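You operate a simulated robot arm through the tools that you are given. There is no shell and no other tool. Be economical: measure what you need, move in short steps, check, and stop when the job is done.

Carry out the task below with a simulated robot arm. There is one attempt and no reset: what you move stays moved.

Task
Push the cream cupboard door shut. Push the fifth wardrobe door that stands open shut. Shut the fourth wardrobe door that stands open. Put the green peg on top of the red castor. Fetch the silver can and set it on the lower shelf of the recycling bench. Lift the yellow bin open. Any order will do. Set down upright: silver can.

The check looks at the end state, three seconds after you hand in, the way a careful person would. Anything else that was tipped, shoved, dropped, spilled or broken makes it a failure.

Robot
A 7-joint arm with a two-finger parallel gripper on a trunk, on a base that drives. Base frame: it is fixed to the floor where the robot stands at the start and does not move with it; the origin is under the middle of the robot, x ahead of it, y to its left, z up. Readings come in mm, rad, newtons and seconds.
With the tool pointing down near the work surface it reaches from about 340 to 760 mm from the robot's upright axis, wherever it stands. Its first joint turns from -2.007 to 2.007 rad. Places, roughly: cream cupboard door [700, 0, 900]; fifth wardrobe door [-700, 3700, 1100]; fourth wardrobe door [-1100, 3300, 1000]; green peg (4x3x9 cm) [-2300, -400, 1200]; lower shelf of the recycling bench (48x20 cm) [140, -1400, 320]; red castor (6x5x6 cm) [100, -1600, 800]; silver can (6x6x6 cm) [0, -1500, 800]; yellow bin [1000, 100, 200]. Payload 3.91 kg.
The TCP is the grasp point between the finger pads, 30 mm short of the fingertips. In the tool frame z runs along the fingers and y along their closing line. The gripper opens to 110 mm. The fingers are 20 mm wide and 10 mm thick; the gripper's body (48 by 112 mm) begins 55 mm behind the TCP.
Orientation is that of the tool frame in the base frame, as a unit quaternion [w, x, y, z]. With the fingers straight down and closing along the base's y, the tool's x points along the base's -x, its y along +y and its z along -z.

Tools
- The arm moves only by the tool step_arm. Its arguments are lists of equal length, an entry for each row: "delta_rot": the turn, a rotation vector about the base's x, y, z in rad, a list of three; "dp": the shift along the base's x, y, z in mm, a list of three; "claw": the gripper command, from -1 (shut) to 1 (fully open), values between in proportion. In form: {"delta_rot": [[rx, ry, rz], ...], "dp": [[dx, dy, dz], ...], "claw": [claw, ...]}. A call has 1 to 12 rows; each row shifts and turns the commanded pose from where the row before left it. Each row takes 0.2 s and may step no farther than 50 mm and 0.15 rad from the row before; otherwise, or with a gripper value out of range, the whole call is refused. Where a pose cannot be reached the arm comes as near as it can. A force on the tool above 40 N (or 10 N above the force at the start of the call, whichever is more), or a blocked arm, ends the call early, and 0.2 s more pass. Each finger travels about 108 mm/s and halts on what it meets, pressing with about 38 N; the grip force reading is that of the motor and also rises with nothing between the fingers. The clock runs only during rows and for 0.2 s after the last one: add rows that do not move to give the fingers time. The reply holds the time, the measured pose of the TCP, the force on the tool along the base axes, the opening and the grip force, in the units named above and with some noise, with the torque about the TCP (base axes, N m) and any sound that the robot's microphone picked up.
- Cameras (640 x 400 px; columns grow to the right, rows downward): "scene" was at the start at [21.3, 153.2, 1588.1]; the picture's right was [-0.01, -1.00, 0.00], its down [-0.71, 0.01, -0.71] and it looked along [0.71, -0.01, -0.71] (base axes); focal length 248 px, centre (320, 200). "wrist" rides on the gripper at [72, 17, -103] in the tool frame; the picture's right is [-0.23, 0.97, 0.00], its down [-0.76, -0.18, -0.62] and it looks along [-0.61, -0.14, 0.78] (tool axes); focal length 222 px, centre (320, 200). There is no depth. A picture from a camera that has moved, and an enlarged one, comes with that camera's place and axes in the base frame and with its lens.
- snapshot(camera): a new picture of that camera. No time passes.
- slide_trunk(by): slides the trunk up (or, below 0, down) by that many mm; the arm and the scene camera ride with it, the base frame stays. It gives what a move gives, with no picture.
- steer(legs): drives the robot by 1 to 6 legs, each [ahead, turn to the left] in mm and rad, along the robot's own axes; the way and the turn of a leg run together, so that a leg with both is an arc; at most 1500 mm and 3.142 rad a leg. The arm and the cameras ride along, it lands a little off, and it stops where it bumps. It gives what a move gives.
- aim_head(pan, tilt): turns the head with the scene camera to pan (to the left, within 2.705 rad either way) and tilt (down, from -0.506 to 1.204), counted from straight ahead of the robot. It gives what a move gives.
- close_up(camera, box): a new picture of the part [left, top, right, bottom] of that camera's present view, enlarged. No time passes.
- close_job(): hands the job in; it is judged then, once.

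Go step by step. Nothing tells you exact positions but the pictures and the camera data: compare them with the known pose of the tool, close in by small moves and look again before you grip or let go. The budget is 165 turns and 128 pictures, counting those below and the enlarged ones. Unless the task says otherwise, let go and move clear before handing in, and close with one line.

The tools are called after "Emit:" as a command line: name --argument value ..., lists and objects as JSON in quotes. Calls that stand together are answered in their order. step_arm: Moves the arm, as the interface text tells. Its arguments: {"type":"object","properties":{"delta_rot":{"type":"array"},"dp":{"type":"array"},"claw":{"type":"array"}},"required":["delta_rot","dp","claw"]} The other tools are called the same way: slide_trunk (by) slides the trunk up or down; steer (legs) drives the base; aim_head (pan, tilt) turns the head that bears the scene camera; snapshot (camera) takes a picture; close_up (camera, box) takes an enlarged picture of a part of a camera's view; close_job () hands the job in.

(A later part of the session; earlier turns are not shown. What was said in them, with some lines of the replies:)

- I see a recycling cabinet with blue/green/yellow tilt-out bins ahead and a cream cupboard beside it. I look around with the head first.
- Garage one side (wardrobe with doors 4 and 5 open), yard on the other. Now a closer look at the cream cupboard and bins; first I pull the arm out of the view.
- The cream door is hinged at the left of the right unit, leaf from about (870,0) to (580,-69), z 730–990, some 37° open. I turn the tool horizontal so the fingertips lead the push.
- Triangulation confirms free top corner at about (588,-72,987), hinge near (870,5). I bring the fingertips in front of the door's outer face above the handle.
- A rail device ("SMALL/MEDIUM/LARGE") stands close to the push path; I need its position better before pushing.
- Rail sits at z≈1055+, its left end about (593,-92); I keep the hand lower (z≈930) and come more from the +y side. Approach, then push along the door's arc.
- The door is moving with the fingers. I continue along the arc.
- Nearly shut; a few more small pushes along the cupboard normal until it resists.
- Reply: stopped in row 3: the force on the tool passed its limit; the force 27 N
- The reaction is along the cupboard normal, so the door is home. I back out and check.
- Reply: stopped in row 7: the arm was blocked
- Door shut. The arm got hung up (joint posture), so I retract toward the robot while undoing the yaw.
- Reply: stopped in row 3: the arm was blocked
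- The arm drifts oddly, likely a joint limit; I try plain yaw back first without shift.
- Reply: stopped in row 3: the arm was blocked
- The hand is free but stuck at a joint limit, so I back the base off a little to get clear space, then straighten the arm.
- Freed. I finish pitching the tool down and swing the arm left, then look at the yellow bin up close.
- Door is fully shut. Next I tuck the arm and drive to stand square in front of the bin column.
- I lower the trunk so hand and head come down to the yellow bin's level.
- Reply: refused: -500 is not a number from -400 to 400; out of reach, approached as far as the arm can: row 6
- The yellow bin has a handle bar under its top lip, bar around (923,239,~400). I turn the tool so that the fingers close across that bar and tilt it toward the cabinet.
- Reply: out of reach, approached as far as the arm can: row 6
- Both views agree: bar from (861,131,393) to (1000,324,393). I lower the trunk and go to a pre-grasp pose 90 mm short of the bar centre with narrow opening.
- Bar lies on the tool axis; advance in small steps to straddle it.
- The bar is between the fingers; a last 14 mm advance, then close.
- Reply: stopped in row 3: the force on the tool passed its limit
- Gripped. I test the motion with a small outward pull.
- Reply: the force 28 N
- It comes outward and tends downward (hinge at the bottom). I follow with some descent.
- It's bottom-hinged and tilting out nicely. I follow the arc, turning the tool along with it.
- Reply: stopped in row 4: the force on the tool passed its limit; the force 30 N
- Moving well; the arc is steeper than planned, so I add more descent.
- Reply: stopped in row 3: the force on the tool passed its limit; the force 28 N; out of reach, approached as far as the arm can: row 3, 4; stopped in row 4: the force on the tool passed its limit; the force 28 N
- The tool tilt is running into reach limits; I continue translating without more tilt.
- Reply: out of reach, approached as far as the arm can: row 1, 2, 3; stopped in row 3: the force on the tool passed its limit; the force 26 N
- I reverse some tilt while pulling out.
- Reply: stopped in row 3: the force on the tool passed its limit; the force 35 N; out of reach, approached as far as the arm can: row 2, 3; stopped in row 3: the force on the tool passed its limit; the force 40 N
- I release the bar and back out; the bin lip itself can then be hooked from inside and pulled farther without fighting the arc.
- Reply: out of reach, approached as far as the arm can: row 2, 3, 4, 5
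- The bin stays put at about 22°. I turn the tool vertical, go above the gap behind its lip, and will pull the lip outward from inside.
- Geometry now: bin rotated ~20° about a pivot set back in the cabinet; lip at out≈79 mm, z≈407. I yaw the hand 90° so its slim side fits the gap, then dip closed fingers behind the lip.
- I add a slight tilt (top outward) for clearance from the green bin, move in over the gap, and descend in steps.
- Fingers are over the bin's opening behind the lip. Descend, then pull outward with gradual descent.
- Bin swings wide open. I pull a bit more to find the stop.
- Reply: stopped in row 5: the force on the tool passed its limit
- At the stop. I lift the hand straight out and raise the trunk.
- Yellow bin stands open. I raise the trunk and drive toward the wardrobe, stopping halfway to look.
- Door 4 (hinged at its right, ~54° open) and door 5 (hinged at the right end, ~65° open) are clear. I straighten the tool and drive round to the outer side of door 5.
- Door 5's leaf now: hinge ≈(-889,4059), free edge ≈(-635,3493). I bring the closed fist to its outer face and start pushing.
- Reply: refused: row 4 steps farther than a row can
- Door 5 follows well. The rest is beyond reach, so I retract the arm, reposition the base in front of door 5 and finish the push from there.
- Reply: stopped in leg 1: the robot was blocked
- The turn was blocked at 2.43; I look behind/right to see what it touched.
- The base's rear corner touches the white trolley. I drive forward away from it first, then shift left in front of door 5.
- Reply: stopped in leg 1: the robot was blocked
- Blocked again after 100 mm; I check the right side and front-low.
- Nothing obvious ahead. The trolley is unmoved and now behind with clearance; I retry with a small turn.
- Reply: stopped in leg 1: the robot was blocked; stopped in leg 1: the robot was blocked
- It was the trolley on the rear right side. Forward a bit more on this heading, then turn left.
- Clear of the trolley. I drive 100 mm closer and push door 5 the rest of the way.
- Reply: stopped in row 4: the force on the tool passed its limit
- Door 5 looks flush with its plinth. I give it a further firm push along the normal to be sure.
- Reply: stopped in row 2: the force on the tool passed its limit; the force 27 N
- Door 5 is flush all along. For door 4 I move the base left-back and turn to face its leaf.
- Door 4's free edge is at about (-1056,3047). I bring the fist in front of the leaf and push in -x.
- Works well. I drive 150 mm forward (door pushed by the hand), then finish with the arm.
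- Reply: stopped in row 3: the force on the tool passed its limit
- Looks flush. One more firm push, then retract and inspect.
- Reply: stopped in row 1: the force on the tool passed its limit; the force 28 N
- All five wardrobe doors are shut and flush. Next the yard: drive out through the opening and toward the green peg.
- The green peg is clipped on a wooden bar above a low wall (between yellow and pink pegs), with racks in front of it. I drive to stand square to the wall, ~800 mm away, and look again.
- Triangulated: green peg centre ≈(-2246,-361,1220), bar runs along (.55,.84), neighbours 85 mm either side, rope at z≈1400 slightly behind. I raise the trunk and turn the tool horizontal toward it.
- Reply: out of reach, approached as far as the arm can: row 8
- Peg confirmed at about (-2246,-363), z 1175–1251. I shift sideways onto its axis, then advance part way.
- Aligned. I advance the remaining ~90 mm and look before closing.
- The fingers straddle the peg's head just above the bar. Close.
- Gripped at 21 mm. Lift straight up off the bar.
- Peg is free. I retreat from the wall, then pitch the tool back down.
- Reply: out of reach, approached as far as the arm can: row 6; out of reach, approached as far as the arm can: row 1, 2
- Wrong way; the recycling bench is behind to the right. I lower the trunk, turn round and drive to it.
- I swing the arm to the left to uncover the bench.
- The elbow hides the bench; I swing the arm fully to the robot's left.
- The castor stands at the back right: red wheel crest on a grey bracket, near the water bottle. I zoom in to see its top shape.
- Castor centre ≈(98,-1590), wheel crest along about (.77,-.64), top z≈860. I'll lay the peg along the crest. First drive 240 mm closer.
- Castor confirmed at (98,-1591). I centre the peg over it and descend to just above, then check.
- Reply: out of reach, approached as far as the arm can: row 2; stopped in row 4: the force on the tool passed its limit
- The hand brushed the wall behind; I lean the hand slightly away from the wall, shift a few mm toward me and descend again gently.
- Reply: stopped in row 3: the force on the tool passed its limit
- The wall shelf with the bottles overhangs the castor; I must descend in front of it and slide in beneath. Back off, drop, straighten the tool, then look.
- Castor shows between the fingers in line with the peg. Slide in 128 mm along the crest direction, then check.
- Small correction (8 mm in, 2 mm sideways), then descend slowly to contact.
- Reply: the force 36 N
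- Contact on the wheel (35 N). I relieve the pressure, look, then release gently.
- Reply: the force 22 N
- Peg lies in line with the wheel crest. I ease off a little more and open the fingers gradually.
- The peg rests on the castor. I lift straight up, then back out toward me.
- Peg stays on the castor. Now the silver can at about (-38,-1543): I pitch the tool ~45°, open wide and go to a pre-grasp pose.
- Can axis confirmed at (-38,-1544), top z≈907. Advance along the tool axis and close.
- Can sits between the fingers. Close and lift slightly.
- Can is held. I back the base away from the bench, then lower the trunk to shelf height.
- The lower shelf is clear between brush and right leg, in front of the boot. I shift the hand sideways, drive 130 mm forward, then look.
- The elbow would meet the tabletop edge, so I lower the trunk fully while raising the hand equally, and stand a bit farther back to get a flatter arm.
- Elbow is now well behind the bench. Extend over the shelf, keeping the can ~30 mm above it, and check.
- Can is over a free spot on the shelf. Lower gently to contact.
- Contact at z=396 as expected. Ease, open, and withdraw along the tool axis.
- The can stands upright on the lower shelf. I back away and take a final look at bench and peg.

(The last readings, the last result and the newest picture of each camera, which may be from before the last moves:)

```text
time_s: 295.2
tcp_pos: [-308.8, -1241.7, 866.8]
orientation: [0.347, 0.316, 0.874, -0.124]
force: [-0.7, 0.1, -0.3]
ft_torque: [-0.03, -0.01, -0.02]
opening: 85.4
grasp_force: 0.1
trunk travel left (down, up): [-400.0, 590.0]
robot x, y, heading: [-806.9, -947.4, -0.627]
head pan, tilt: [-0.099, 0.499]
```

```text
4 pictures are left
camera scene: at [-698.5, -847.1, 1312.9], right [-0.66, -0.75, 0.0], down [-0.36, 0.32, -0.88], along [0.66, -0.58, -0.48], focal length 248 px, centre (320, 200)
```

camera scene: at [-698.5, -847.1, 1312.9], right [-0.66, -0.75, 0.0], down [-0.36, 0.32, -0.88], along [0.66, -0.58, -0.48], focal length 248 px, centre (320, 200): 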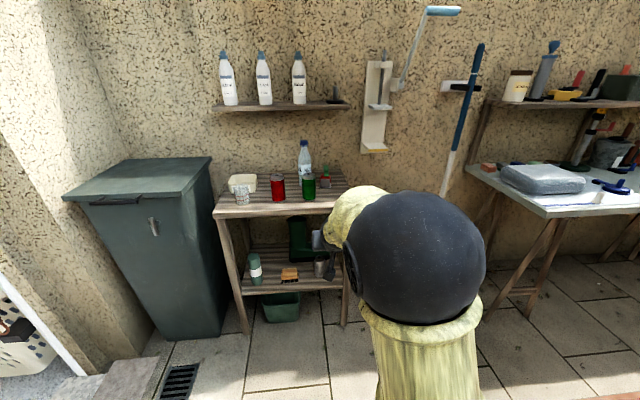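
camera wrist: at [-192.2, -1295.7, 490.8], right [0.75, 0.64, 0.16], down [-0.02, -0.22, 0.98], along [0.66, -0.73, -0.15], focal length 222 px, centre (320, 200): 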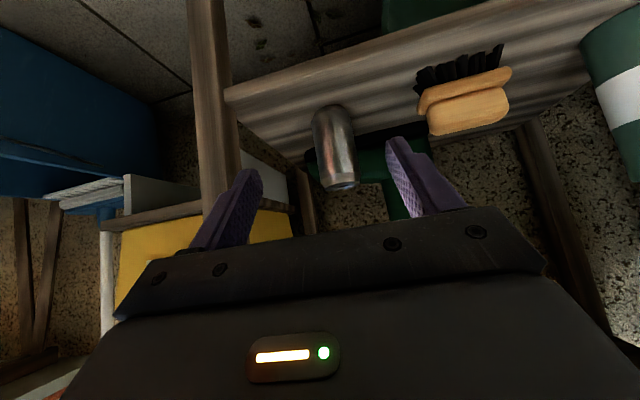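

Emit:
close_up --camera "scene" --box '[270, 130, 360, 200]'

Emit:
close_up --camera "scene" --box '[200, 60, 360, 130]'

```text
5.71 times, centred on (315, 165) of scene
camera zoom: at [-698.5, -847.1, 1312.9], right [-0.66, -0.75, 0.0], down [-0.36, 0.32, -0.88], along [0.66, -0.58, -0.48], focal length 1414 px, centre (349, 400)
```

zoom: 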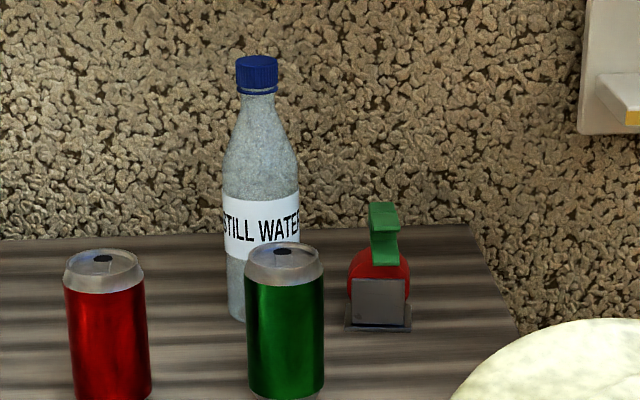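

```text
4.00 times, centred on (280, 95) of scene
camera zoom: at [-698.5, -847.1, 1312.9], right [-0.66, -0.75, 0.0], down [-0.36, 0.32, -0.88], along [0.66, -0.58, -0.48], focal length 990 px, centre (480, 620)
```

zoom: 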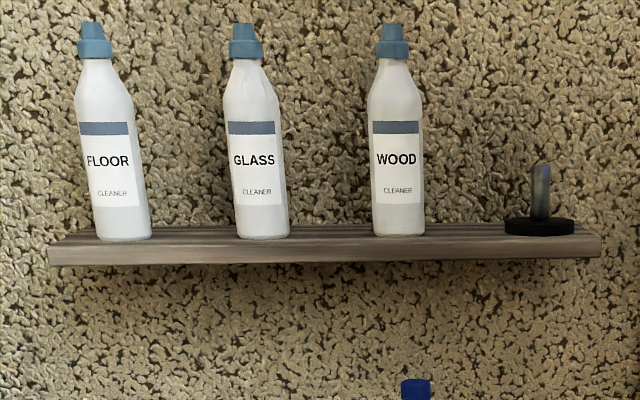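

The peg rests on the castor, the can stands upright on the lower shelf, the shelf items above are undisturbed, the cream and wardrobe doors are shut and the yellow bin was still open when last seen. The gripper is empty and clear, so I hand in.

Emit:
close_job

```text
The job is handed in.
```

All six tasks are done and handed in: the cream cupboard door and the fourth and fifth wardrobe doors are shut, the yellow bin is open, the green peg lies on the red castor, and the silver can stands upright on the lower shelf; the base bumped a white trolley and the hand touched the wall or shelf over the bench, and nothing in the later pictures looked moved.
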